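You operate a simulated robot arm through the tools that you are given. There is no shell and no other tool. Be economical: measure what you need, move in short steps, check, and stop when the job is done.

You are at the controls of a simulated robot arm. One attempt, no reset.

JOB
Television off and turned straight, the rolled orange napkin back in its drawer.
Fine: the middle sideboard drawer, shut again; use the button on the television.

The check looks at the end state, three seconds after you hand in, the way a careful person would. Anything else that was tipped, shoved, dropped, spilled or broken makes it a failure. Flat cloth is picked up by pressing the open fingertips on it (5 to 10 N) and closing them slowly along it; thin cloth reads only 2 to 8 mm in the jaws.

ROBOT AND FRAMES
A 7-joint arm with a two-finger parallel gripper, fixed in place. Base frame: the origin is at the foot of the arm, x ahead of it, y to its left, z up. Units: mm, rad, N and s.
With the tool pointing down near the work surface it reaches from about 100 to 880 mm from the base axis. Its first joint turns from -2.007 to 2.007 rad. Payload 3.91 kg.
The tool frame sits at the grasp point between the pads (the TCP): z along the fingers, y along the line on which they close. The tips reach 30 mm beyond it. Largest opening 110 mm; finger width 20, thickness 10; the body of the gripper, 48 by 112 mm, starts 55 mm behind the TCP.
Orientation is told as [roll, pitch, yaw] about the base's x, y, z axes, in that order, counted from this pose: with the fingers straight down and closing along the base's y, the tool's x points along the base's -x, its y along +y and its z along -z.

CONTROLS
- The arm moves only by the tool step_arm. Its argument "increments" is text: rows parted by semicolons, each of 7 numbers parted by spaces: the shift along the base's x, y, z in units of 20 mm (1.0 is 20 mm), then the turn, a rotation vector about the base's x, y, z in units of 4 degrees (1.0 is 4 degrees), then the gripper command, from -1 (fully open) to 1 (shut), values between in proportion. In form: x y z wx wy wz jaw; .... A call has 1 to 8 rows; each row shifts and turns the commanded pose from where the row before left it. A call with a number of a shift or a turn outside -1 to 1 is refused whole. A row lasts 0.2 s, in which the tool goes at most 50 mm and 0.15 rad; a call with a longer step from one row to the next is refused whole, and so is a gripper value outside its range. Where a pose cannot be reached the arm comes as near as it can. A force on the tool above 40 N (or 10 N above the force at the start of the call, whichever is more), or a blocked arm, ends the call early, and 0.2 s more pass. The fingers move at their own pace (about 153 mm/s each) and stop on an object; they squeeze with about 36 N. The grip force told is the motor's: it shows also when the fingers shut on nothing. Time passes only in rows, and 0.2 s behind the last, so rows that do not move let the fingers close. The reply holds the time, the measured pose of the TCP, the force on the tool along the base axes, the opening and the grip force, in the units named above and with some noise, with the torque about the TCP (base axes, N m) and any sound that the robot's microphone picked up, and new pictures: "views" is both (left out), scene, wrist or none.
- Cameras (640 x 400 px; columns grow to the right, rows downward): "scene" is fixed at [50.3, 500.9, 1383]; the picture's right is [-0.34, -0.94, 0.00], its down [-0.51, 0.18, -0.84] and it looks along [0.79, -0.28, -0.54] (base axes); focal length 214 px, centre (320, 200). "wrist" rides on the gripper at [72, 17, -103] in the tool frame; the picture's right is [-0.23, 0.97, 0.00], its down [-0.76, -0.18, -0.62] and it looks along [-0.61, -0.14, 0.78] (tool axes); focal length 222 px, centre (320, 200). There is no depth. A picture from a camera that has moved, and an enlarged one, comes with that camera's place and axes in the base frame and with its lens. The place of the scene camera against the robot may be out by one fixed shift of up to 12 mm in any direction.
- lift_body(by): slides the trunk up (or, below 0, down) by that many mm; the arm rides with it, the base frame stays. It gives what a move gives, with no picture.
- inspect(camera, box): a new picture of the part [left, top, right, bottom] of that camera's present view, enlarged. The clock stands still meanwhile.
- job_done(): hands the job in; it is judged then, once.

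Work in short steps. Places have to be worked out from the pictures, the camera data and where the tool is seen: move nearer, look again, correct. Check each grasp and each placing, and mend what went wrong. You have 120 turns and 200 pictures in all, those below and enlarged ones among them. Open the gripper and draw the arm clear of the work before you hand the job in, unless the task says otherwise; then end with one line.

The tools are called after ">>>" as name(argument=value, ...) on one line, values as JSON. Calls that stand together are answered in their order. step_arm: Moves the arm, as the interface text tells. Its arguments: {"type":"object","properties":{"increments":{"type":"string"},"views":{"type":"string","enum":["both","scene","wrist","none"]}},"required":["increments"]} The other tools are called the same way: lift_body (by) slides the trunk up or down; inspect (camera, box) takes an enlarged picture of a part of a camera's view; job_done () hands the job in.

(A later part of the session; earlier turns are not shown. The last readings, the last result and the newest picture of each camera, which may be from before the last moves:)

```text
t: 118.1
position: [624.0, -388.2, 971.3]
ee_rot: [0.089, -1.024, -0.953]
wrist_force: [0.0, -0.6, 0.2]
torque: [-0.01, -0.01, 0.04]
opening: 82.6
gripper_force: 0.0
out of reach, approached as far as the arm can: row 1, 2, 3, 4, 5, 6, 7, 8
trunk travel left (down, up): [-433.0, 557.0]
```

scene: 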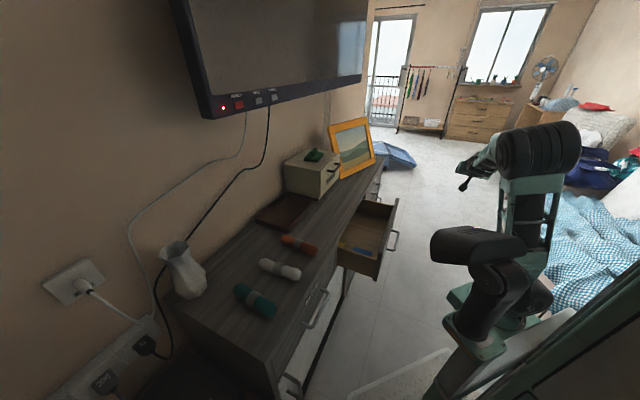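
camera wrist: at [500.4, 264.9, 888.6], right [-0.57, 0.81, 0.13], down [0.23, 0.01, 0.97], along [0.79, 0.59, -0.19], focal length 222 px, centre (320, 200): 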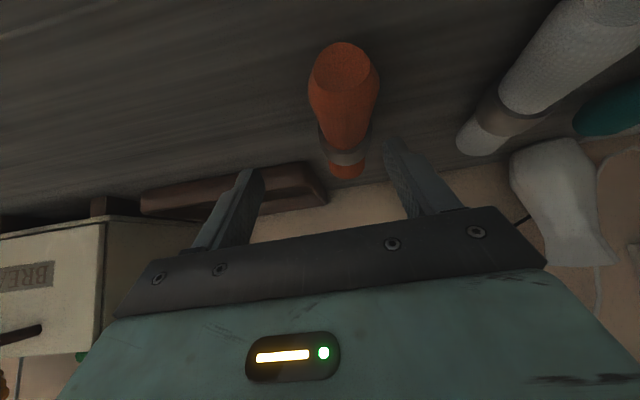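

Now I'll test radial extension from here.

>>> step_arm(increments="-.5 .3 .5 0 0 0 -.5;-.5 .3 .5 0 0 0 -.5;-.5 .3 .5 0 0 0 -.5;0 0 0 0 0 0 -.5", views="none")

>>> step_arm(increments=".5 -.6 0 0 0 0 -.5;.5 -.6 0 0 0 0 -.5;.5 -.6 0 0 0 0 -.5;.5 -.6 0 0 0 0 -.5;.5 -.6 0 0 0 0 -.5;.5 -.6 0 0 0 0 -.5;.5 -.6 0 0 0 0 -.5;.5 -.6 0 0 0 0 -.5", views="scene")

```text
t: 119.1
position: [591.1, -392.6, 990.5]
ee_rot: [0.08, -1.023, -0.95]
wrist_force: [-0.5, -0.4, 0.9]
torque: [-0.02, -0.02, 0.01]
opening: 82.6
gripper_force: 0.0
out of reach, approached as far as the arm can: row 1, 2, 3
trunk travel left (down, up): [-433.0, 557.0]
```

```text
t: 120.9
position: [670.2, -491.0, 993.2]
ee_rot: [0.077, -1.02, -0.954]
wrist_force: [-0.3, 0.4, 0.4]
torque: [0.03, 0.0, -0.02]
opening: 82.4
gripper_force: 0.1
out of reach, approached as far as the arm can: row 3, 4
trunk travel left (down, up): [-433.0, 557.0]
```

scene: 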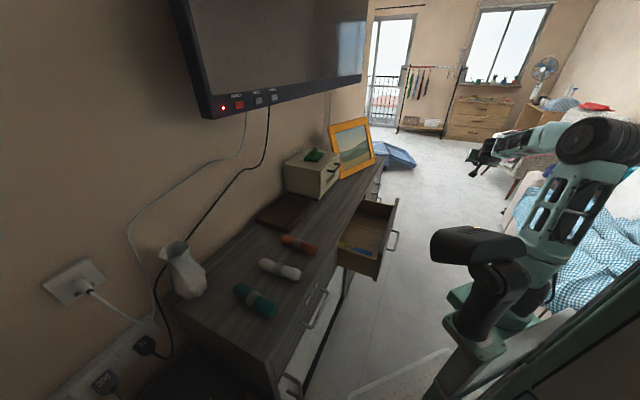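

Radial reach is now 831 mm. I'll continue clockwise a bit more, keeping the arm extended so that it straightens.

>>> step_arm(increments="-.9 -.8 0 0 0 -.5 -.5;-.9 -.8 0 0 0 -.5 -.5;-.9 -.8 0 0 0 -.5 -.5;-.9 -.8 0 0 0 -.5 -.5;-.9 -.7 0 0 0 -.5 -.5;-.9 -.6 0 0 0 -.5 -.5;-.9 -.6 0 0 0 0 -.5;-.9 -.6 0 0 0 0 -.5", views="none")

>>> step_arm(increments="-.9 -.6 0 0 0 -.5 -.5;-.9 -.6 0 0 0 -.5 -.5;-.9 -.6 0 0 0 -.5 -.5;-.9 -.5 0 0 0 -.5 -.5;-.9 -.4 0 0 0 -.5 -.5;-.9 -.4 0 0 0 -.5 -.5;0 0 0 0 0 0 -.5", views="scene")

```text
t: 122.7
position: [526.8, -604.0, 992.4]
ee_rot: [0.077, -1.023, -1.161]
wrist_force: [-0.2, 0.7, -0.6]
torque: [-0.02, 0.0, -0.01]
opening: 82.5
gripper_force: 0.0
trunk travel left (down, up): [-433.0, 557.0]
```

```text
t: 124.3
position: [417.1, -665.7, 989.1]
ee_rot: [0.074, -1.022, -1.371]
wrist_force: [0.0, 0.0, -0.1]
torque: [0.03, 0.01, -0.03]
opening: 82.7
gripper_force: 0.0
trunk travel left (down, up): [-433.0, 557.0]
```

scene: 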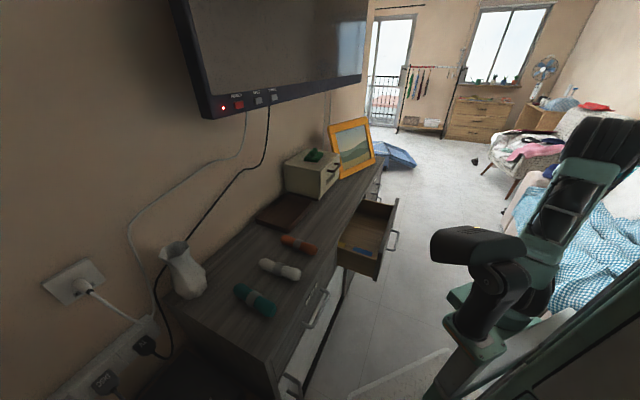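

The arm now moves without limits. Next I'll swing counter-clockwise along an extended arc with the tool radial.

>>> step_arm(increments="1 1 .3 0 0 1 -.5;1 1 .3 0 0 1 -.5;1 1 .3 0 0 1 -.5;1 1 .3 0 0 1 -.5;1 1 .3 0 0 1 -.5;1 1 .3 0 0 1 -.5;1 1 .3 0 0 1 -.5;1 1 .3 0 0 1 -.5", views="none")

>>> step_arm(increments=".6 1 0 0 0 .6 -.5;.6 1 0 0 0 .6 -.5;.6 1 0 0 0 .6 -.5;.6 1 0 0 0 .6 -.5;.5 1 0 0 0 .6 -.5;.5 1 0 0 0 .6 -.5;.5 1 0 0 0 .6 -.5;.5 1 0 0 0 .6 -.5", views="scene")

```text
t: 126.1
position: [582.1, -506.7, 1040.7]
ee_rot: [0.076, -1.024, -0.813]
wrist_force: [-0.6, -0.4, 0.5]
torque: [-0.01, 0.02, 0.01]
opening: 82.6
gripper_force: 0.0
trunk travel left (down, up): [-433.0, 557.0]
```

```text
t: 127.9
position: [667.4, -346.6, 1040.1]
ee_rot: [0.079, -1.022, -0.479]
wrist_force: [0.3, -0.4, 0.7]
torque: [0.0, 0.0, -0.05]
opening: 82.5
gripper_force: 0.1
trunk travel left (down, up): [-433.0, 557.0]
```

scene: 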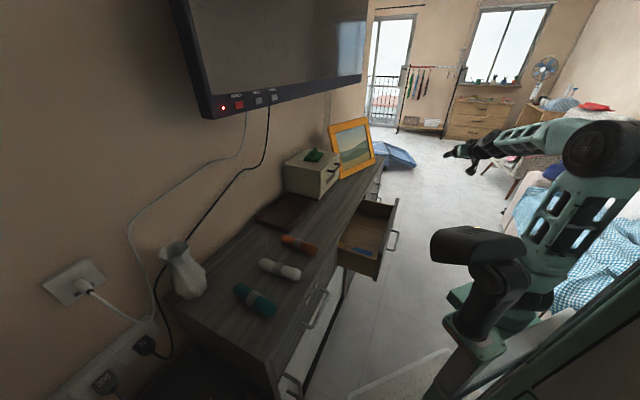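

I'll extend the arm fully here with the tool nearly horizontal, so the elbow must come into line, before swinging on.

>>> step_arm(increments=".9 -.45 0 -.45 -.89 0 -.5;.9 -.45 0 -.45 -.89 0 -.5;.9 -.45 0 -.45 -.89 0 -.5;.9 -.45 0 -.45 -.89 0 -.5;.9 -.45 0 -.45 -.89 0 -.5;.9 -.45 0 -.45 -.89 0 -.5;.9 -.45 0 0 0 0 -.5;.9 -.45 0 0 0 0 -.5", views="none")

>>> step_arm(increments=".9 -.45 0 0 0 0 -.5;.9 -.45 0 0 0 0 -.5;.9 -.45 0 0 0 0 -.5;.9 -.45 0 0 0 0 -.5;.9 -.45 0 0 0 0 -.5;.9 -.45 0 0 0 0 -.5;.9 -.45 0 0 0 0 -.5;.9 -.45 0 0 0 0 -.5", views="scene")

```text
t: 129.7
position: [793.6, -401.3, 1036.8]
ee_rot: [0.128, -1.368, -0.498]
wrist_force: [-0.3, 0.0, 0.5]
torque: [0.01, 0.01, -0.01]
opening: 82.2
gripper_force: 0.1
out of reach, approached as far as the arm can: row 2, 3
trunk travel left (down, up): [-433.0, 557.0]
```

```text
t: 131.5
position: [937.9, -472.8, 1037.6]
ee_rot: [0.131, -1.367, -0.502]
wrist_force: [0.1, 0.4, 1.0]
torque: [0.03, 0.04, -0.03]
opening: 82.8
gripper_force: 0.1
trunk travel left (down, up): [-433.0, 557.0]
```

scene: 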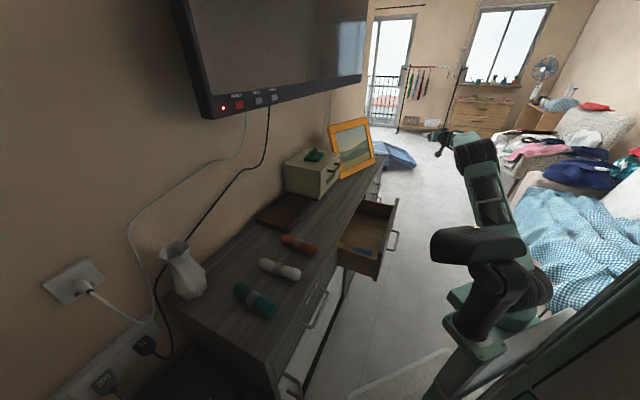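

The shoulder now leans forward properly, with 1050 mm reach. I'll swing back counter-clockwise, retracting gradually and raising to clear the box.

>>> step_arm(increments="-.4 1 .4 0 0 .6 -.5;-.4 1 .4 0 0 .6 -.5;-.4 1 .4 0 0 .6 -.5;-.4 1 .4 0 0 .6 -.5;-.4 1 .4 0 0 .6 -.5;-.4 1 .4 0 0 .6 -.5;-.4 1 .4 0 0 .6 -.5;-.4 1 .4 0 0 .6 -.5", views="none")

>>> step_arm(increments="-.5 1 0 0 0 .6 -.5;-.5 1 0 0 0 .6 -.5;-.5 1 0 0 0 .6 -.5;-.5 1 0 0 0 .6 -.5;-.5 1 0 0 0 .6 -.5;-.5 1 0 0 0 .6 -.5;-.5 1 0 0 0 .6 -.5;-.5 1 0 0 0 .6 -.5", views="none")

>>> step_arm(increments="-.5 1 0 0 0 .6 -.5;-.5 1 0 0 0 .6 -.5;-.5 1 0 0 0 .6 -.5;-.5 1 0 0 0 .6 -.5;-.5 1 0 0 0 .6 -.5;-.5 1 0 0 0 .6 -.5;-.5 1 0 0 0 .6 -.5;-.5 1 0 0 0 .6 -.5", views="scene")

```text
t: 133.3
position: [873.0, -312.4, 1097.3]
ee_rot: [0.124, -1.368, -0.16]
wrist_force: [0.7, -0.7, -1.3]
torque: [-0.05, 0.02, 0.0]
opening: 82.7
gripper_force: 0.1
trunk travel left (down, up): [-433.0, 557.0]
```

```text
t: 135.1
position: [791.8, -152.8, 1101.2]
ee_rot: [0.127, -1.368, 0.172]
wrist_force: [0.2, -0.3, -0.1]
torque: [0.02, 0.03, 0.03]
opening: 82.7
gripper_force: 0.1
trunk travel left (down, up): [-433.0, 557.0]
```

```text
t: 136.9
position: [712.2, 8.6, 1101.9]
ee_rot: [0.129, -1.367, 0.505]
wrist_force: [-0.6, 0.2, 0.4]
torque: [0.02, -0.02, 0.0]
opening: 82.5
gripper_force: 0.0
trunk travel left (down, up): [-433.0, 557.0]
```

scene: 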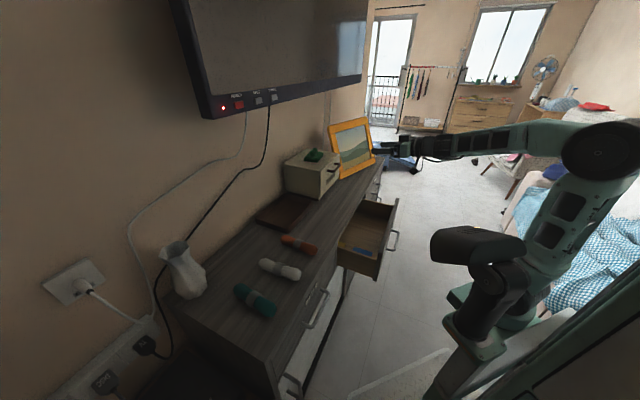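

The elbow folds to the right on retraction, but the moves remain in reach. I'll continue toward the napkin, keeping the tool tilted, and test.

>>> step_arm(increments="-.2 1 0 0 0 .4 -.5;-.2 1 0 0 0 .4 -.5;-.2 1 0 0 0 .4 -.5;-.2 1 0 0 0 .4 -.5;-.2 1 0 0 0 .4 -.5;-.2 1 0 0 0 .4 -.5;-.2 1 0 0 0 .4 -.5;-.2 1 0 0 0 .4 -.5", views="none")

>>> step_arm(increments="-.2 1 0 0 0 .2 -.5;-.2 1 0 0 0 .2 -.5;-.2 1 0 0 0 .2 -.5;-.2 1 0 0 0 .2 -.5;-.2 1 0 0 0 .2 -.5;-.2 .8 0 0 0 .2 -.5", views="scene")

```text
t: 138.7
position: [678.4, 164.0, 1101.1]
ee_rot: [0.127, -1.367, 0.733]
wrist_force: [-0.6, 1.0, -0.2]
torque: [0.01, 0.0, 0.01]
opening: 82.3
gripper_force: 0.0
trunk travel left (down, up): [-433.0, 557.0]
```

```text
t: 140.1
position: [656.4, 285.1, 1100.4]
ee_rot: [0.125, -1.368, 0.817]
wrist_force: [0.3, 0.1, -0.8]
torque: [0.03, -0.02, 0.04]
opening: 82.6
gripper_force: 0.1
trunk travel left (down, up): [-433.0, 557.0]
```

scene: 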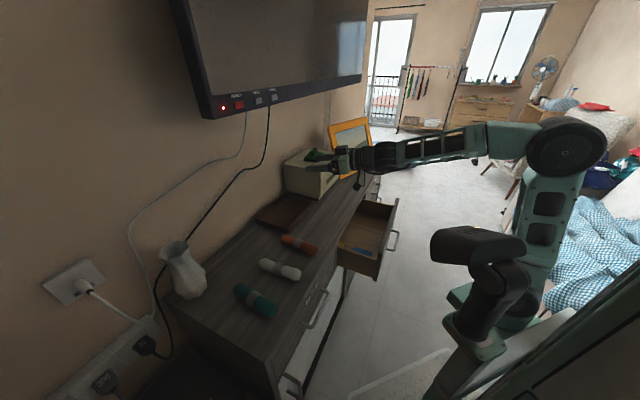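

No limits are hit now. I'll shift toward the napkin's line and start tilting the tool down while keeping clear.

>>> step_arm(increments="-.55 .55 0 -.7 .7 0 -.5;-.55 .55 0 -.7 .7 0 -.5;-.55 .55 0 -.7 .7 0 -.5;-.55 .55 0 -.7 .7 0 -.5;-.55 .55 0 -.7 .7 0 -.5;-.55 .55 -.4 -.7 .7 0 -.5;-.2 .2 -.8 -.7 .7 0 -.5;0 0 -.8 -.7 .7 0 -.5", views="none")

>>> step_arm(increments="0 0 -.8 -.7 .7 0 -.5;0 0 -.8 -.7 .7 0 -.5;0 0 -.8 -.7 .7 0 -.5;0 0 -.8 -.7 .7 0 -.5;0 0 -.8 0 0 0 -.5;0 0 0 0 0 0 -.5", views="both")

```text
t: 141.9
position: [587.3, 353.8, 1059.7]
ee_rot: [0.15, -0.815, 0.795]
wrist_force: [-1.1, 0.1, 0.3]
torque: [0.03, -0.01, -0.01]
opening: 82.2
gripper_force: 0.1
trunk travel left (down, up): [-433.0, 557.0]
```

```text
t: 143.3
position: [585.0, 353.2, 980.7]
ee_rot: [0.152, -0.54, 0.792]
wrist_force: [0.3, -0.3, 0.3]
torque: [0.01, -0.02, 0.01]
opening: 82.4
gripper_force: 0.0
trunk travel left (down, up): [-433.0, 557.0]
camera wrist: at [503.3, 272.1, 1032.1], right [-0.6, 0.76, 0.24], down [0.44, 0.06, 0.9], along [0.67, 0.65, -0.37], focal length 222 px, centre (320, 200)
```

scene: 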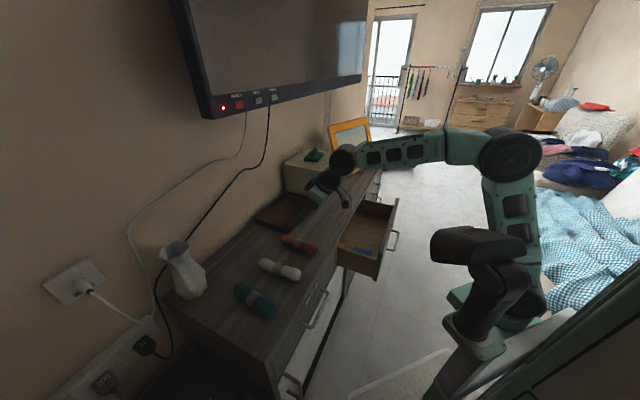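
wrist: 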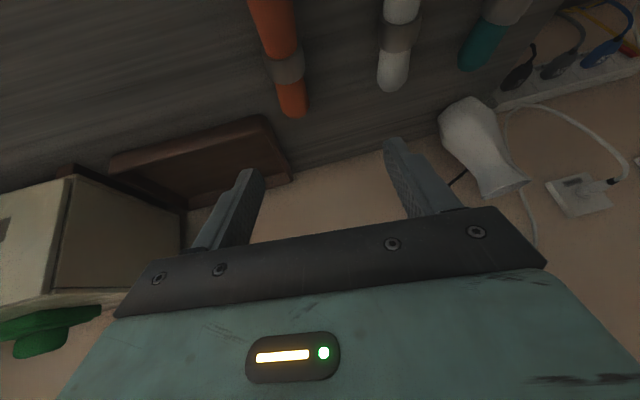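

The arm is now free here. I'll straighten the tool further toward vertical, remove the small roll, and move over the napkin's middle.

>>> step_arm(increments=".2 .2 0 -.96 .44 -.22 -.5;.2 .2 0 -.96 .44 -.22 -.5;.2 .2 0 -.96 .44 -.22 -.5;.2 .2 0 -.96 .44 -.22 -.5;.2 .2 0 -.96 .44 -.22 -.5;.2 .2 -.5 0 0 0 -.5;.2 .2 -.5 0 0 0 -.5;0 0 0 0 0 0 -.5", views="both")

```text
t: 145.1
position: [616.6, 381.5, 959.1]
ee_rot: [0.012, -0.195, 0.766]
wrist_force: [-0.1, 1.3, 0.5]
torque: [-0.05, -0.02, -0.03]
opening: 82.4
gripper_force: 0.2
trunk travel left (down, up): [-433.0, 557.0]
camera wrist: at [540.2, 330.0, 1045.9], right [-0.52, 0.85, 0.06], down [0.58, 0.3, 0.76], along [0.63, 0.42, -0.65], focal length 222 px, centre (320, 200)
```

scene: 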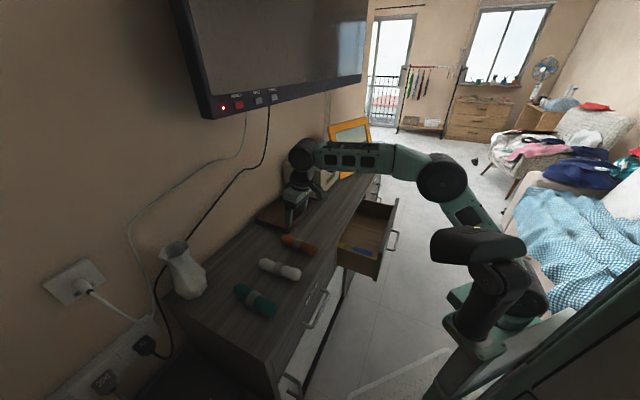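
wrist: 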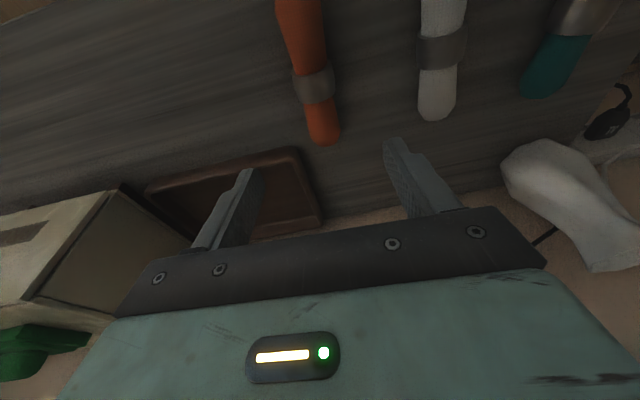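

The tool is nearly vertical above the ring, at (617, 385). I'll descend straight with the fingers straddling the roll.

>>> step_arm(increments="0 0 -1 0 0 0 -.5;0 0 -1 0 0 0 -.5;0 0 -1 0 0 0 -.5;0 0 -1 0 0 0 -.5;0 0 -.9 0 0 0 -.5;0 0 0 0 0 0 -.5", views="both")

>>> inspect(camera="scene", box=[230, 190, 370, 290])

```text
t: 146.5
position: [617.0, 380.7, 860.6]
ee_rot: [0.014, -0.193, 0.765]
wrist_force: [0.1, -0.3, 0.4]
torque: [0.02, 0.02, 0.05]
opening: 82.5
gripper_force: 0.1
trunk travel left (down, up): [-433.0, 557.0]
camera wrist: at [540.3, 329.3, 947.6], right [-0.52, 0.85, 0.06], down [0.58, 0.3, 0.76], along [0.63, 0.42, -0.65], focal length 222 px, centre (320, 200)
```

scene: 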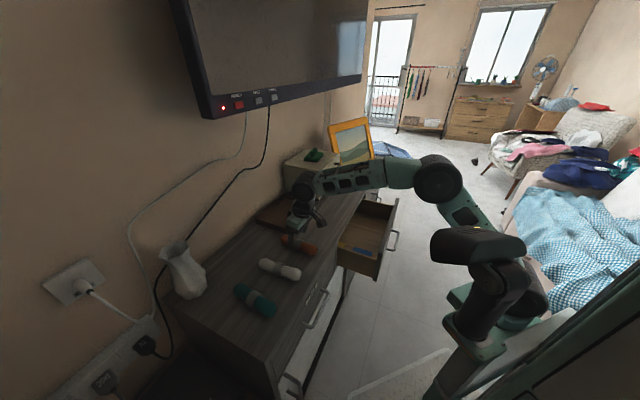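
wrist: 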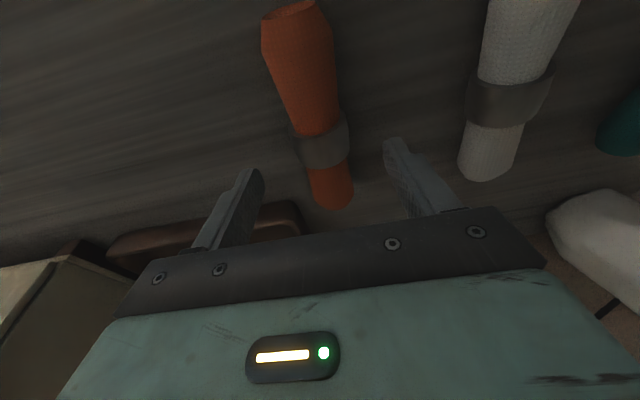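

```text
4.00 times, centred on (300, 240) of scene
camera zoom: at [50.3, 500.9, 1383.0], right [-0.34, -0.94, 0.0], down [-0.51, 0.18, -0.84], along [0.79, -0.28, -0.54], focal length 858 px, centre (400, 40)
```

zoom: 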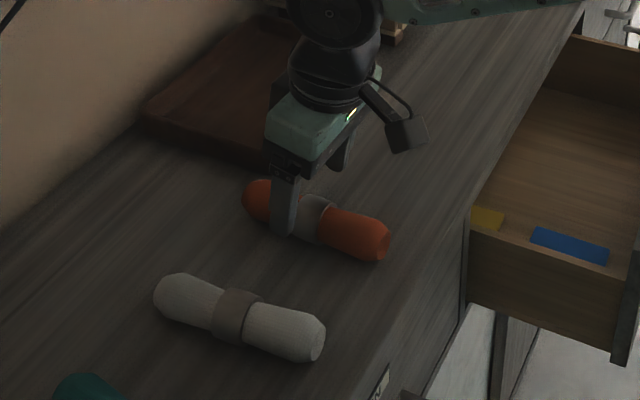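

The ring is between the fingers; shifting a few mm toward the base and descending the last 28 mm.

>>> step_arm(increments="-.25 -.05 -.5 0 0 0 -.5;0 0 -.5 0 0 0 -.5;0 0 -.4 0 0 0 -.5;0 0 0 0 0 0 -.5", views="wrist")

```text
t: 147.5
position: [611.9, 380.3, 835.1]
ee_rot: [0.013, -0.195, 0.767]
wrist_force: [-0.3, 0.0, -0.7]
torque: [0.0, -0.03, 0.0]
opening: 82.4
gripper_force: 0.0
trunk travel left (down, up): [-433.0, 557.0]
camera wrist: at [535.3, 328.6, 921.1], right [-0.52, 0.85, 0.06], down [0.58, 0.3, 0.76], along [0.63, 0.42, -0.65], focal length 222 px, centre (320, 200)
```

wrist: 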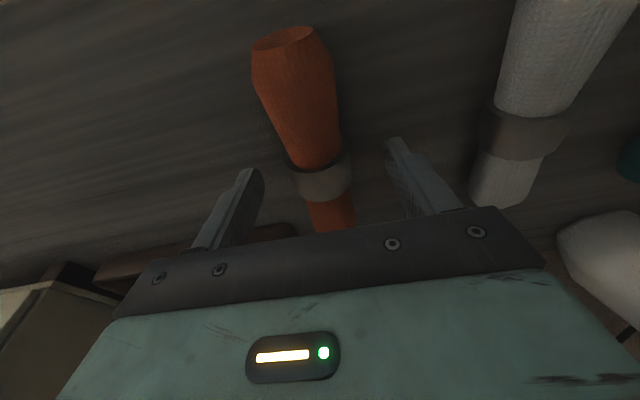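

No contact so far, with the tips about 803 mm high beside the roll. Closing gradually.

>>> step_arm(increments="0 0 -.1 0 0 0 -.2;0 0 0 0 0 0 .1;0 0 0 0 0 0 .4;0 0 0 0 0 0 .7;0 0 0 0 0 0 1;0 0 0 0 0 0 1", views="both")

```text
t: 148.9
position: [611.3, 380.6, 831.6]
ee_rot: [0.014, -0.194, 0.766]
wrist_force: [0.5, 0.1, 0.2]
torque: [0.03, 0.0, -0.05]
opening: 35.1
gripper_force: 35.8
trunk travel left (down, up): [-433.0, 557.0]
camera wrist: at [534.7, 329.2, 918.9], right [-0.52, 0.85, 0.06], down [0.58, 0.3, 0.76], along [0.63, 0.42, -0.65], focal length 222 px, centre (320, 200)
```

scene: 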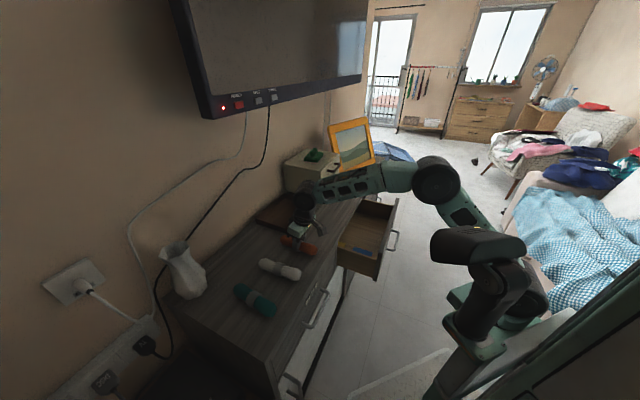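
wrist: 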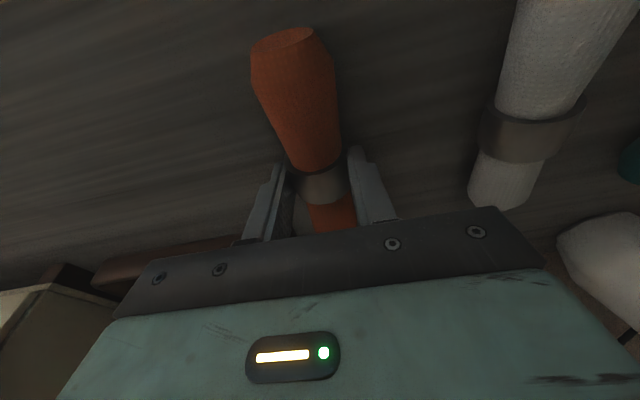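

The roll is held at 35 mm. I'll lift it and carry it over toward the open drawer, turning it more parallel to the drawer's width.

>>> step_arm(increments="0 0 .5 0 0 0 1;0 0 1 0 0 0 1;0 0 1 0 0 0 1;0 0 1 0 0 0 1;0 0 1 0 0 0 1;0 0 1 0 0 0 1;-.3 -.5 .5 0 0 0 1", views="none")

>>> step_arm(increments="0 -1 0 0 0 -.8 1;0 -1 0 0 0 -.8 1;.3 -1 0 0 0 -.8 1;.3 -1 0 0 0 -.8 1;.4 -1 0 0 0 -.8 1;.5 -1 0 0 0 -.8 1;.5 -1 0 0 0 -.8 1;.5 -1 0 0 0 -.8 1", views="both")

```text
t: 150.5
position: [607.0, 371.2, 951.9]
ee_rot: [0.013, -0.193, 0.767]
wrist_force: [-0.5, -0.1, -1.2]
torque: [-0.01, -0.02, 0.03]
opening: 35.1
gripper_force: 36.2
trunk travel left (down, up): [-433.0, 557.0]
```

```text
t: 152.3
position: [652.9, 210.2, 954.3]
ee_rot: [0.015, -0.195, 0.319]
wrist_force: [0.1, 0.3, -0.8]
torque: [0.01, 0.02, -0.02]
opening: 35.2
gripper_force: 35.9
trunk travel left (down, up): [-433.0, 557.0]
camera wrist: at [562.1, 198.1, 1039.6], right [-0.09, 0.99, 0.06], down [0.65, 0.02, 0.76], along [0.75, 0.11, -0.65], focal length 222 px, centre (320, 200)
```

scene: 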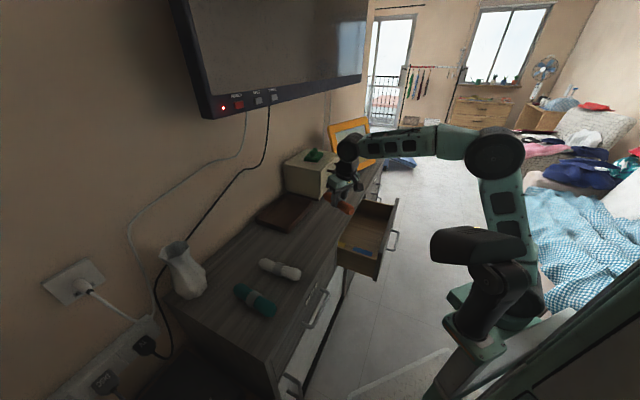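
wrist: 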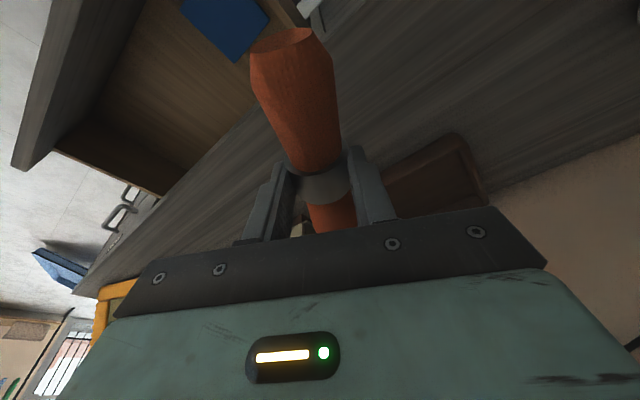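

The open drawer spans e≈305–700 and n≈431–594. I'll aim for e≈550, n≈512 and keep turning the napkin parallel to the drawer front.

>>> step_arm(increments=".4 -1 0 0 0 -1 1;.4 -1 0 0 0 -1 1;.4 -1 0 0 0 -1 1;.4 -1 0 0 0 -1 1;.4 -1 0 0 0 -1 1;.4 -1 0 0 0 -1 1;.4 -1 0 0 0 -1 1;.4 -1 0 0 0 -1 1", views="none")

>>> step_arm(increments=".4 -1 -.5 0 0 -1 1;.4 -1 -.5 0 0 -1 1;.4 -1 -.5 0 0 -1 1;.4 -.9 -.5 0 0 -1 1;0 0 0 0 0 0 1", views="both")

>>> inspect(camera="scene", box=[300, 150, 440, 290])

```text
t: 154.1
position: [716.6, 48.8, 952.7]
ee_rot: [0.013, -0.194, -0.241]
wrist_force: [0.1, -0.2, -0.4]
torque: [-0.01, 0.02, 0.0]
opening: 35.0
gripper_force: 35.7
trunk travel left (down, up): [-433.0, 557.0]
```

```text
t: 155.3
position: [749.6, -29.1, 912.7]
ee_rot: [0.013, -0.192, -0.52]
wrist_force: [0.3, 0.0, -1.3]
torque: [-0.02, 0.01, 0.01]
opening: 35.1
gripper_force: 35.9
trunk travel left (down, up): [-433.0, 557.0]
camera wrist: at [678.4, 30.9, 998.4], right [0.68, 0.74, 0.06], down [0.45, -0.47, 0.76], along [0.58, -0.48, -0.65], focal length 222 px, centre (320, 200)
```

scene: 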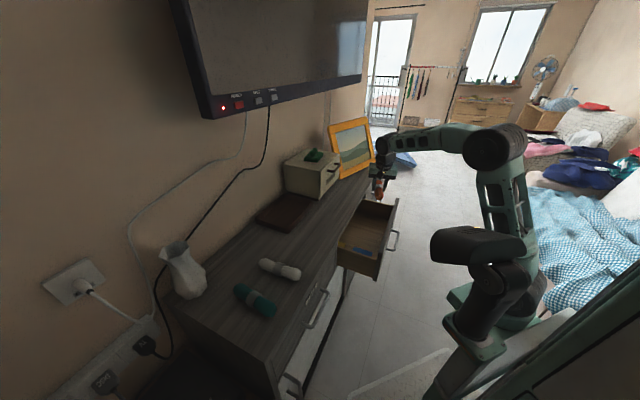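
wrist: 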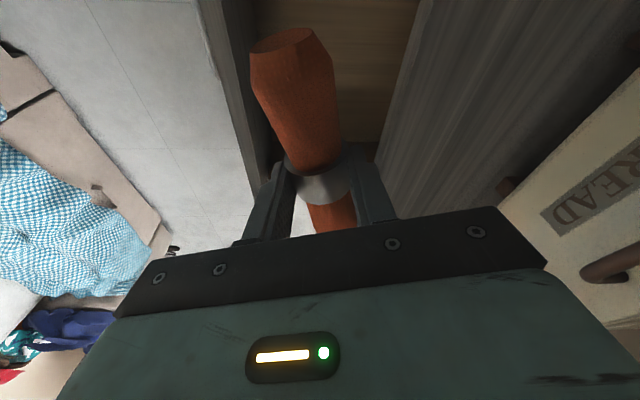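

```text
2.86 times, centred on (370, 220) of scene
camera zoom: at [50.3, 500.9, 1383.0], right [-0.34, -0.94, 0.0], down [-0.51, 0.18, -0.84], along [0.79, -0.28, -0.54], focal length 613 px, centre (177, 143)
```

zoom: 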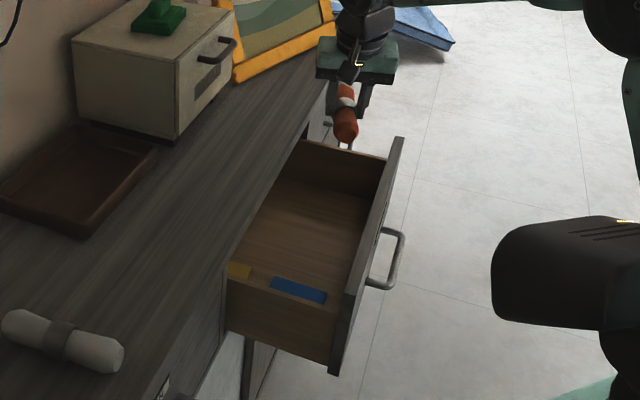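

The napkin is above the drawer with its axis along it. The floor looks to be around z≈670, so releasing near TCP z≈715 should nearly rest it. I'll centre, align and descend.

>>> step_arm(increments=".1 .1 -.5 0 0 -.9 1;.1 .1 -.5 0 0 -.9 1;.1 .1 -.5 0 0 -.9 1;.1 .1 -.5 0 0 -.9 1;0 0 -1 0 0 0 1;0 0 -1 0 0 0 1;0 0 0 0 0 0 1", views="both")

>>> inspect(camera="scene", box=[300, 150, 440, 290])

```text
t: 156.9
position: [758.2, -19.9, 833.7]
ee_rot: [0.015, -0.193, -0.772]
wrist_force: [0.5, -0.7, -0.6]
torque: [0.0, -0.03, -0.01]
opening: 35.4
gripper_force: 36.7
trunk travel left (down, up): [-433.0, 557.0]
camera wrist: at [704.0, 55.8, 919.3], right [0.84, 0.54, 0.06], down [0.32, -0.57, 0.76], along [0.44, -0.61, -0.65], focal length 222 px, centre (320, 200)
```

scene: 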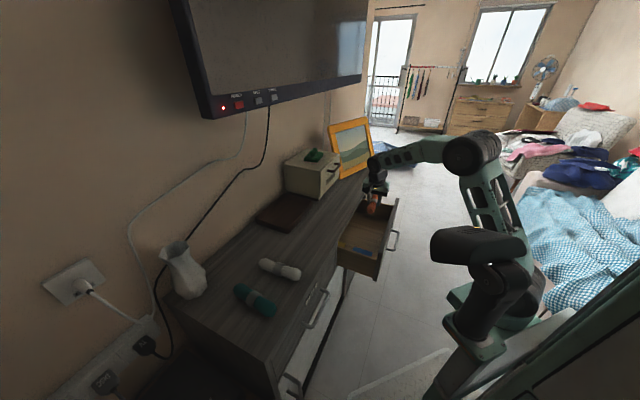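
wrist: 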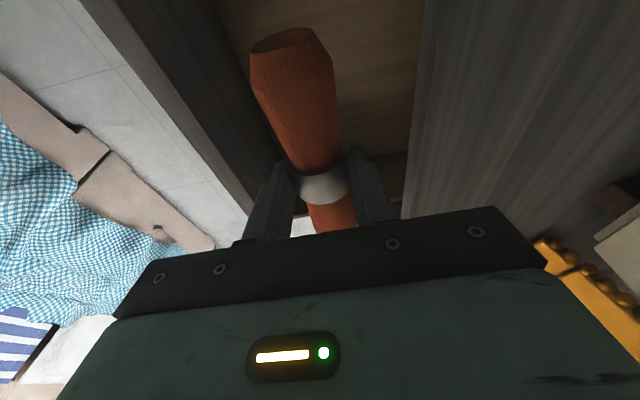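

```text
2.86 times, centred on (370, 220) of scene
camera zoom: at [50.3, 500.9, 1383.0], right [-0.34, -0.94, 0.0], down [-0.51, 0.18, -0.84], along [0.79, -0.28, -0.54], focal length 613 px, centre (177, 143)
```

zoom: 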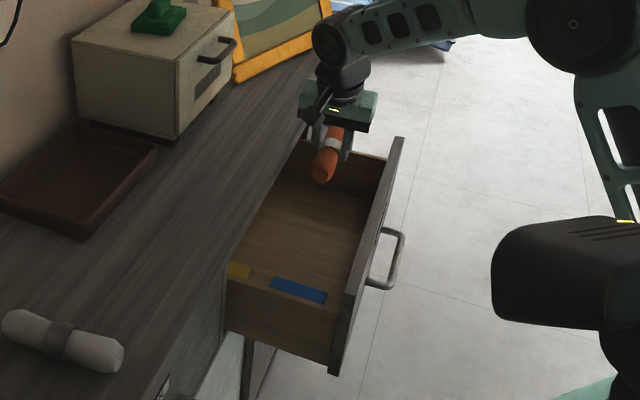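

Clearances look adequate on both sides. Descending further, watching force.

>>> step_arm(increments="0 0 -1 0 0 0 1;0 0 -1 0 0 0 1;0 0 -1 0 0 0 1;0 0 -1 0 0 0 1;0 0 -.5 0 0 0 1;0 0 0 0 0 0 1", views="both")

>>> inspect(camera="scene", box=[320, 160, 420, 260])

```text
t: 158.3
position: [757.4, -19.4, 743.1]
ee_rot: [0.012, -0.193, -0.772]
wrist_force: [-0.5, -0.4, -0.4]
torque: [0.0, -0.02, -0.02]
opening: 35.3
gripper_force: 36.1
trunk travel left (down, up): [-433.0, 557.0]
camera wrist: at [702.6, 55.9, 828.8], right [0.84, 0.54, 0.06], down [0.32, -0.57, 0.76], along [0.44, -0.61, -0.65], focal length 222 px, centre (320, 200)
```

scene: 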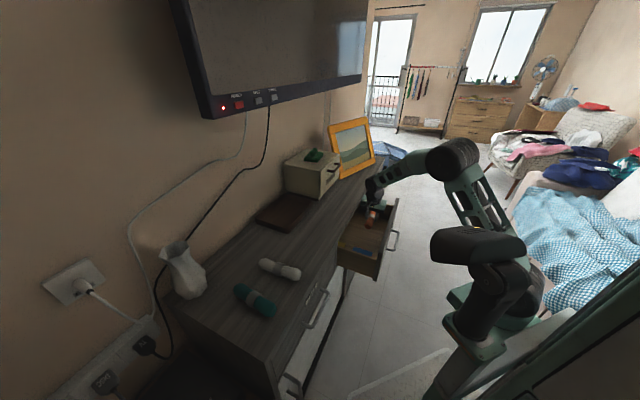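
wrist: 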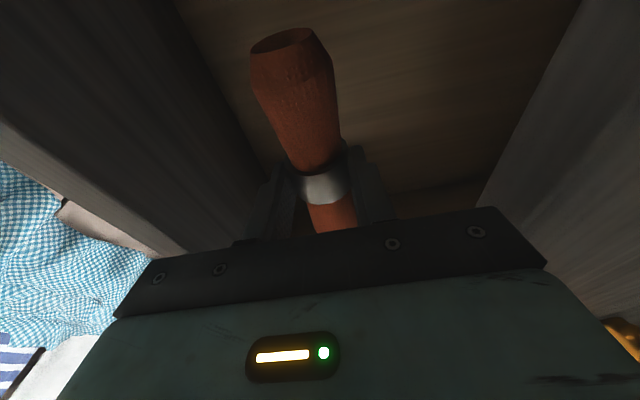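

```text
4.00 times, centred on (370, 210) of scene
camera zoom: at [50.3, 500.9, 1383.0], right [-0.34, -0.94, 0.0], down [-0.51, 0.18, -0.84], along [0.79, -0.28, -0.54], focal length 858 px, centre (120, 160)
```

zoom: 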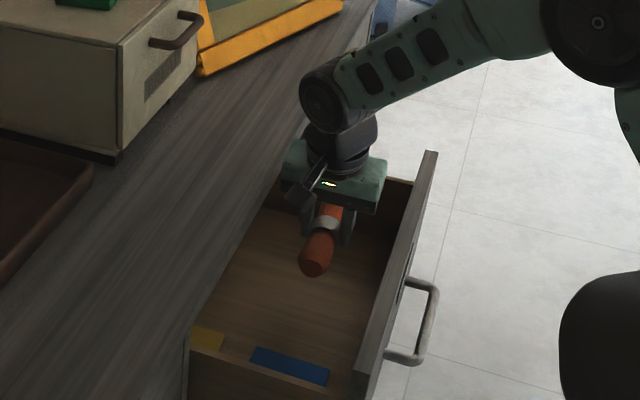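

The gripper fits well inside. Continuing down slowly to feel for the drawer floor.

>>> step_arm(increments="0 0 -.4 0 0 0 1;0 0 -.4 0 0 0 1;0 0 -.3 0 0 0 1;0 0 -.3 0 0 0 1;0 0 -.2 0 0 0 1", views="none")

>>> inspect(camera="scene", box=[320, 160, 420, 260])

```text
t: 159.5
position: [758.2, -18.4, 709.5]
ee_rot: [0.014, -0.193, -0.771]
wrist_force: [0.5, 0.0, -1.4]
torque: [-0.01, 0.0, -0.02]
opening: 35.1
gripper_force: 35.8
trunk travel left (down, up): [-433.0, 557.0]
```

```text
4.00 times, centred on (370, 210) of scene
camera zoom: at [50.3, 500.9, 1383.0], right [-0.34, -0.94, 0.0], down [-0.51, 0.18, -0.84], along [0.79, -0.28, -0.54], focal length 858 px, centre (120, 160)
```

zoom: 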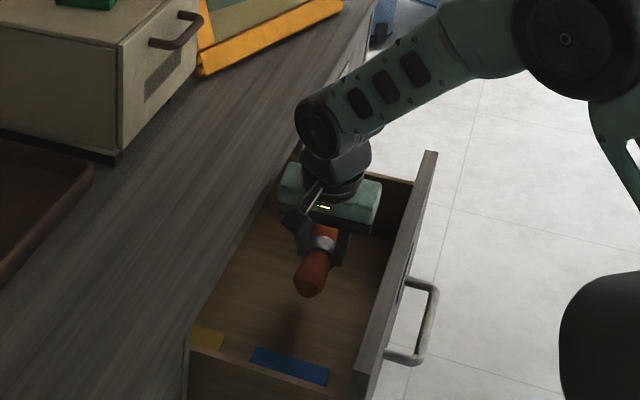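

Still no contact, and the shadow shows a gap below. Lowering another 40 mm in small steps.

>>> step_arm(increments="0 0 -.4 0 0 0 1;0 0 -.4 0 0 0 1;0 0 -.4 0 0 0 1;0 0 -.3 0 0 0 1;0 0 -.3 0 0 0 1;0 0 -.2 0 0 0 1", views="wrist")

>>> inspect(camera="scene", box=[320, 160, 420, 260])

```text
t: 160.9
position: [758.4, -18.4, 670.9]
ee_rot: [0.013, -0.193, -0.77]
wrist_force: [-0.7, 1.4, -1.5]
torque: [-0.03, 0.0, 0.01]
opening: 35.0
gripper_force: 36.2
trunk travel left (down, up): [-433.0, 557.0]
camera wrist: at [704.0, 56.3, 756.8], right [0.84, 0.55, 0.06], down [0.32, -0.57, 0.76], along [0.44, -0.61, -0.65], focal length 222 px, centre (320, 200)
```

wrist: 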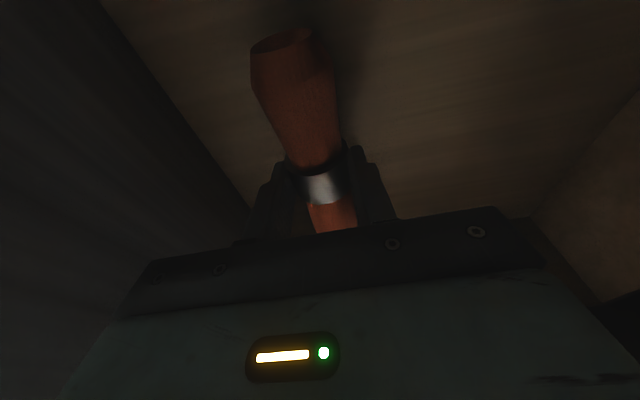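

```text
4.00 times, centred on (370, 210) of scene
camera zoom: at [50.3, 500.9, 1383.0], right [-0.34, -0.94, 0.0], down [-0.51, 0.18, -0.84], along [0.79, -0.28, -0.54], focal length 858 px, centre (120, 160)
```

zoom: 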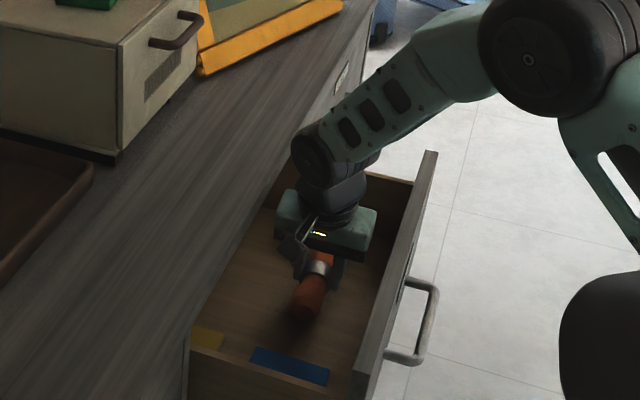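

Nearly down; lowering the last bit gently until contact.

>>> step_arm(increments="0 0 -.2 0 0 0 1;0 0 -.2 0 0 0 1;0 0 -.2 0 0 0 1;0 0 -.2 0 0 0 1", views="none")

>>> inspect(camera="scene", box=[320, 160, 420, 260])

```text
t: 161.9
position: [757.9, -20.2, 654.9]
ee_rot: [0.015, -0.194, -0.771]
wrist_force: [-1.4, -0.3, 2.8]
torque: [-0.01, 0.04, -0.03]
opening: 35.3
gripper_force: 35.7
trunk travel left (down, up): [-433.0, 557.0]
```

```text
4.00 times, centred on (370, 210) of scene
camera zoom: at [50.3, 500.9, 1383.0], right [-0.34, -0.94, 0.0], down [-0.51, 0.18, -0.84], along [0.79, -0.28, -0.54], focal length 858 px, centre (120, 160)
```

zoom: 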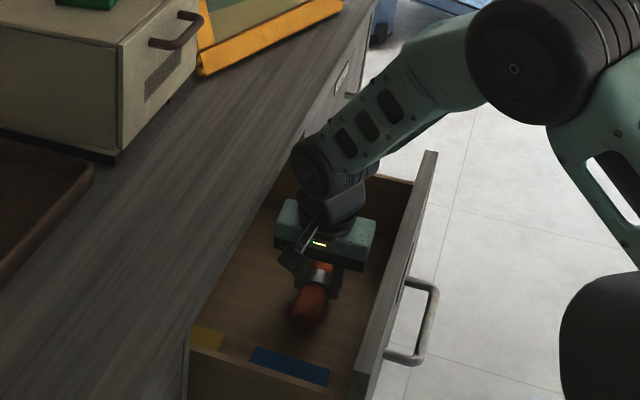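

A light upward force shows the napkin touching the floor. Releasing with a modest opening and rising straight up.

>>> step_arm(increments="0 0 0 0 0 0 .3;0 0 0 0 0 0 .1;0 0 0 0 0 0 -.05;0 0 0 0 0 0 -.05;0 0 .3 0 0 0 -.05;0 0 .5 0 0 0 -.05;0 0 .7 0 0 0 -.05;0 0 1 0 0 0 -.05", views="none")

>>> step_arm(increments="0 0 1 0 0 0 -.05;0 0 1 0 0 0 -.05;0 0 1 0 0 0 -.05;0 0 1 0 0 0 -.05;0 0 1 0 0 0 -.05;0 0 1 0 0 0 -.05;0 0 1 0 0 0 -.05;0 0 1 0 0 0 -.05", views="both")

>>> inspect(camera="scene", box=[320, 160, 420, 260])

```text
t: 163.7
position: [759.2, -22.5, 706.6]
ee_rot: [0.014, -0.193, -0.77]
wrist_force: [-0.2, -0.2, -1.4]
torque: [0.02, 0.0, 0.01]
opening: 57.9
gripper_force: 0.0
trunk travel left (down, up): [-433.0, 557.0]
```

```text
t: 165.5
position: [757.3, -19.8, 864.7]
ee_rot: [0.013, -0.195, -0.769]
wrist_force: [0.8, -0.2, 0.5]
torque: [0.0, 0.0, -0.01]
opening: 57.7
gripper_force: 0.0
trunk travel left (down, up): [-433.0, 557.0]
camera wrist: at [702.3, 55.7, 951.1], right [0.84, 0.55, 0.06], down [0.32, -0.57, 0.76], along [0.44, -0.61, -0.65], focal length 222 px, centre (320, 200)
```

scene: 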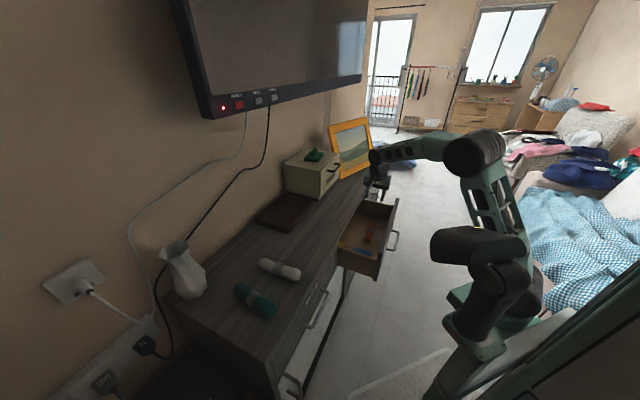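
wrist: 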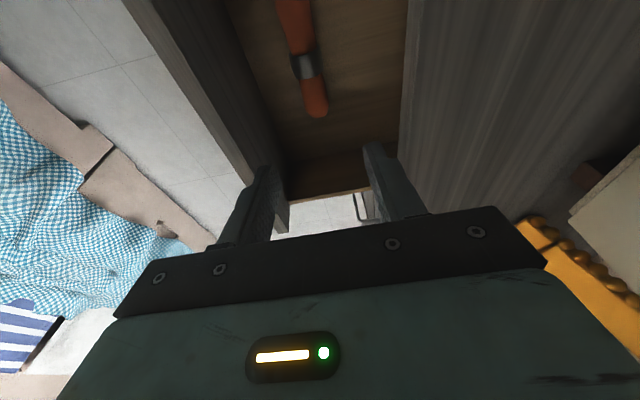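

```text
4.00 times, centred on (370, 210) of scene
camera zoom: at [50.3, 500.9, 1383.0], right [-0.34, -0.94, 0.0], down [-0.51, 0.18, -0.84], along [0.79, -0.28, -0.54], focal length 858 px, centre (120, 160)
```

zoom: 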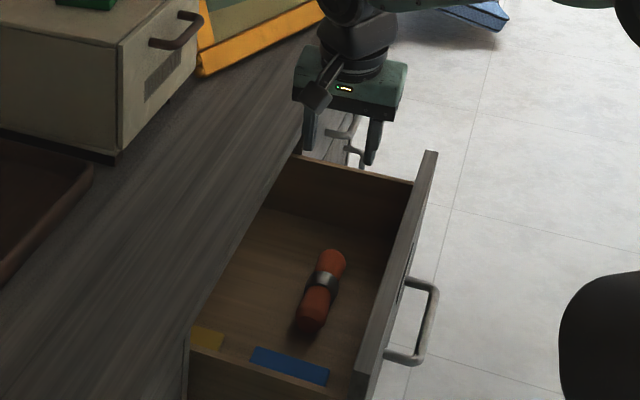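

The orange napkin lies flat in the drawer. Next I'll retreat in front of the drawer, turning the tool to face it, with fingers closed for pushing.

>>> step_arm(increments="-.9 -.9 .3 0 0 .9 0;-.9 -.9 .3 0 0 .9 .5;-.9 -.9 0 0 0 .9 1;-.9 -.9 0 0 0 .9 1;-.9 -.9 0 0 0 .9 1;-.9 -.9 0 0 0 .9 1;-.9 -.9 0 0 0 .9 1;-.9 -.9 0 0 0 .9 1", views="none")

>>> step_arm(increments="-.3 -.3 0 0 0 1 1;-.3 -.3 0 0 0 1 1;0 0 0 0 0 1 1;0 0 0 0 0 1 1;0 0 0 0 0 1 1;0 0 0 0 0 1 1;0 0 0 0 0 1 1;0 0 0 0 0 1 1", views="none")

>>> step_arm(increments="0 0 0 0 0 1 1;0 0 0 0 0 1 1;0 0 0 0 0 1 1;0 0 0 0 0 1 1;0 0 0 0 0 1 1;0 0 0 0 0 1 1;0 0 0 0 0 1 1;0 0 0 0 0 .5 1", views="scene")

```text
t: 167.3
position: [615.1, -164.0, 876.2]
ee_rot: [0.014, -0.193, -0.268]
wrist_force: [0.1, 0.4, -0.3]
torque: [0.02, -0.03, -0.02]
opening: 0.0
gripper_force: 35.6
trunk travel left (down, up): [-433.0, 557.0]
```

```text
t: 169.1
position: [603.0, -178.1, 875.8]
ee_rot: [0.012, -0.193, 0.293]
wrist_force: [-0.6, 1.1, 0.0]
torque: [0.0, 0.0, 0.02]
opening: 0.0
gripper_force: 35.9
trunk travel left (down, up): [-433.0, 557.0]
```

```text
t: 170.9
position: [603.3, -176.3, 875.9]
ee_rot: [0.013, -0.192, 0.814]
wrist_force: [0.2, -0.4, -0.5]
torque: [0.02, 0.0, 0.0]
opening: 0.0
gripper_force: 36.4
trunk travel left (down, up): [-433.0, 557.0]
```

scene: 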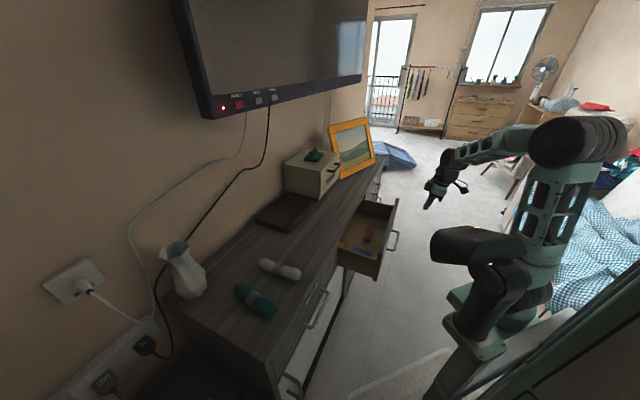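

Tilting the tool toward the drawer front.

>>> step_arm(increments="-.2 .2 0 .7 -.7 0 1;-.2 .2 0 .7 -.7 0 1;-.2 .2 0 .7 -.7 0 1;-.2 .2 0 .7 -.7 0 1;-.2 .2 0 .7 -.7 0 1;-.2 .2 0 .7 -.7 0 1;-.2 .2 0 .7 -.7 0 1;-.2 .2 0 .7 -.7 0 1", views="none")

>>> step_arm(increments="0 0 -.8 .7 -.7 0 1;0 0 -.8 .7 -.7 0 1;0 0 -.8 0 0 0 1;0 0 -.8 0 0 0 1;0 0 -.8 0 0 0 1;0 0 -.8 0 0 0 1;0 0 -.8 0 0 0 1;0 0 -.8 0 0 0 1", views="both")

```text
t: 172.7
position: [571.0, -143.9, 876.0]
ee_rot: [-0.008, -0.747, 0.825]
wrist_force: [-0.3, -0.2, -0.1]
torque: [0.01, -0.02, -0.01]
opening: 0.1
gripper_force: 35.8
trunk travel left (down, up): [-433.0, 557.0]
```

```text
t: 174.5
position: [572.0, -146.7, 749.6]
ee_rot: [-0.014, -0.882, 0.833]
wrist_force: [0.0, -0.3, -0.3]
torque: [-0.01, 0.01, 0.01]
opening: 0.0
gripper_force: 36.1
out of reach, approached as far as the arm can: row 8
trunk travel left (down, up): [-433.0, 557.0]
camera wrist: at [474.2, -225.8, 756.8], right [-0.61, 0.77, 0.17], down [0.12, -0.11, 0.99], along [0.78, 0.63, -0.03], focal length 222 px, centre (320, 200)
```

scene: 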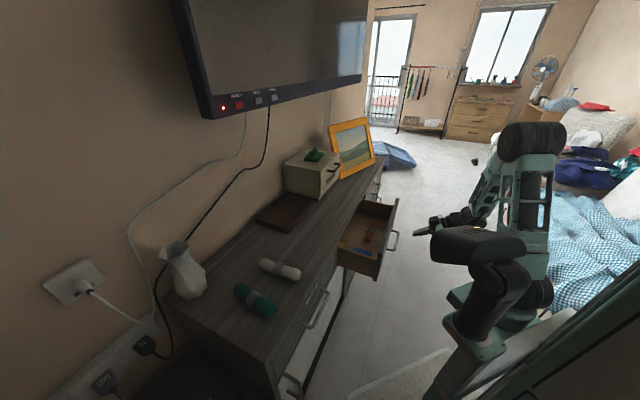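
wrist: 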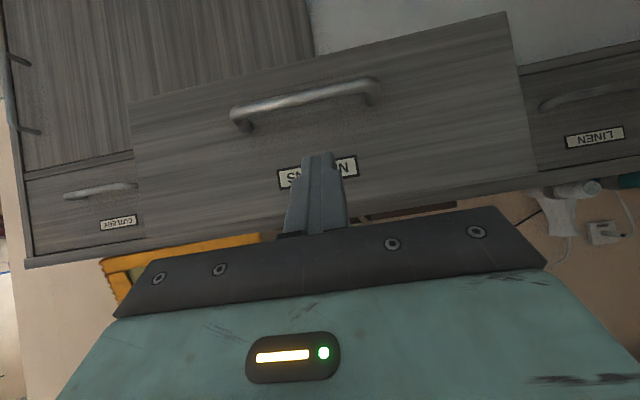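

The fingers face the NAPKINS drawer centrally. I'll lower the trunk slightly to push just above the handle, then advance to contact.

>>> lift_body(by=-28)

>>> step_arm(increments=".6 .6 0 0 0 0 1;.6 .6 0 0 0 0 1;.6 .6 0 0 0 0 1;.6 .6 0 0 0 0 1;.3 .3 0 0 0 0 1;.3 .3 0 0 0 0 1", views="both")

```text
t: 175.2
position: [572.6, -145.5, 721.2]
ee_rot: [-0.015, -0.887, 0.829]
wrist_force: [-0.6, -0.4, 0.2]
torque: [0.03, 0.02, 0.01]
opening: 0.0
gripper_force: 36.1
trunk travel left (down, up): [-405.0, 585.0]
```

```text
t: 176.6
position: [632.5, -86.3, 722.1]
ee_rot: [-0.014, -0.883, 0.831]
wrist_force: [0.5, 1.1, 0.4]
torque: [0.01, -0.01, 0.01]
opening: 0.0
gripper_force: 35.7
trunk travel left (down, up): [-405.0, 585.0]
camera wrist: at [534.6, -165.0, 730.2], right [-0.61, 0.77, 0.17], down [0.12, -0.11, 0.99], along [0.78, 0.63, -0.03], focal length 222 px, centre (320, 200)
```

scene: 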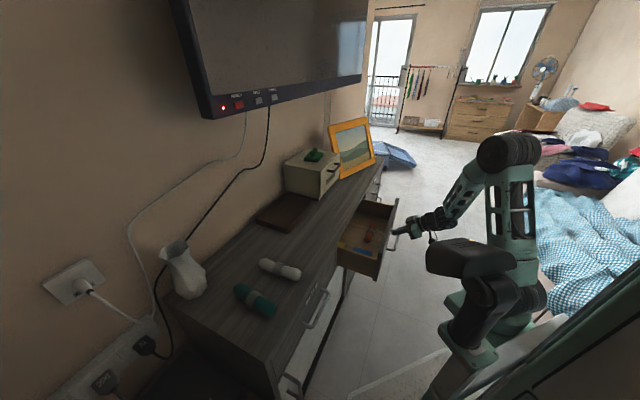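
wrist: 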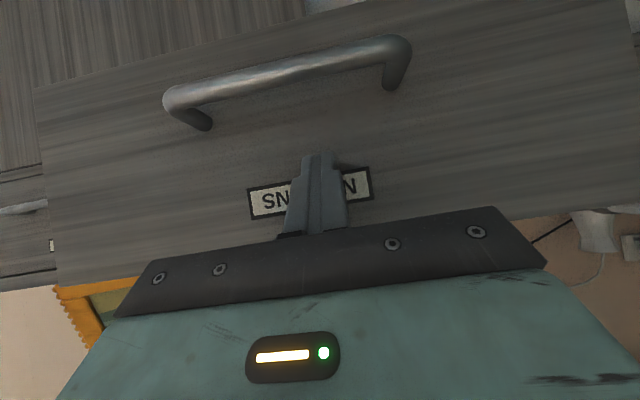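

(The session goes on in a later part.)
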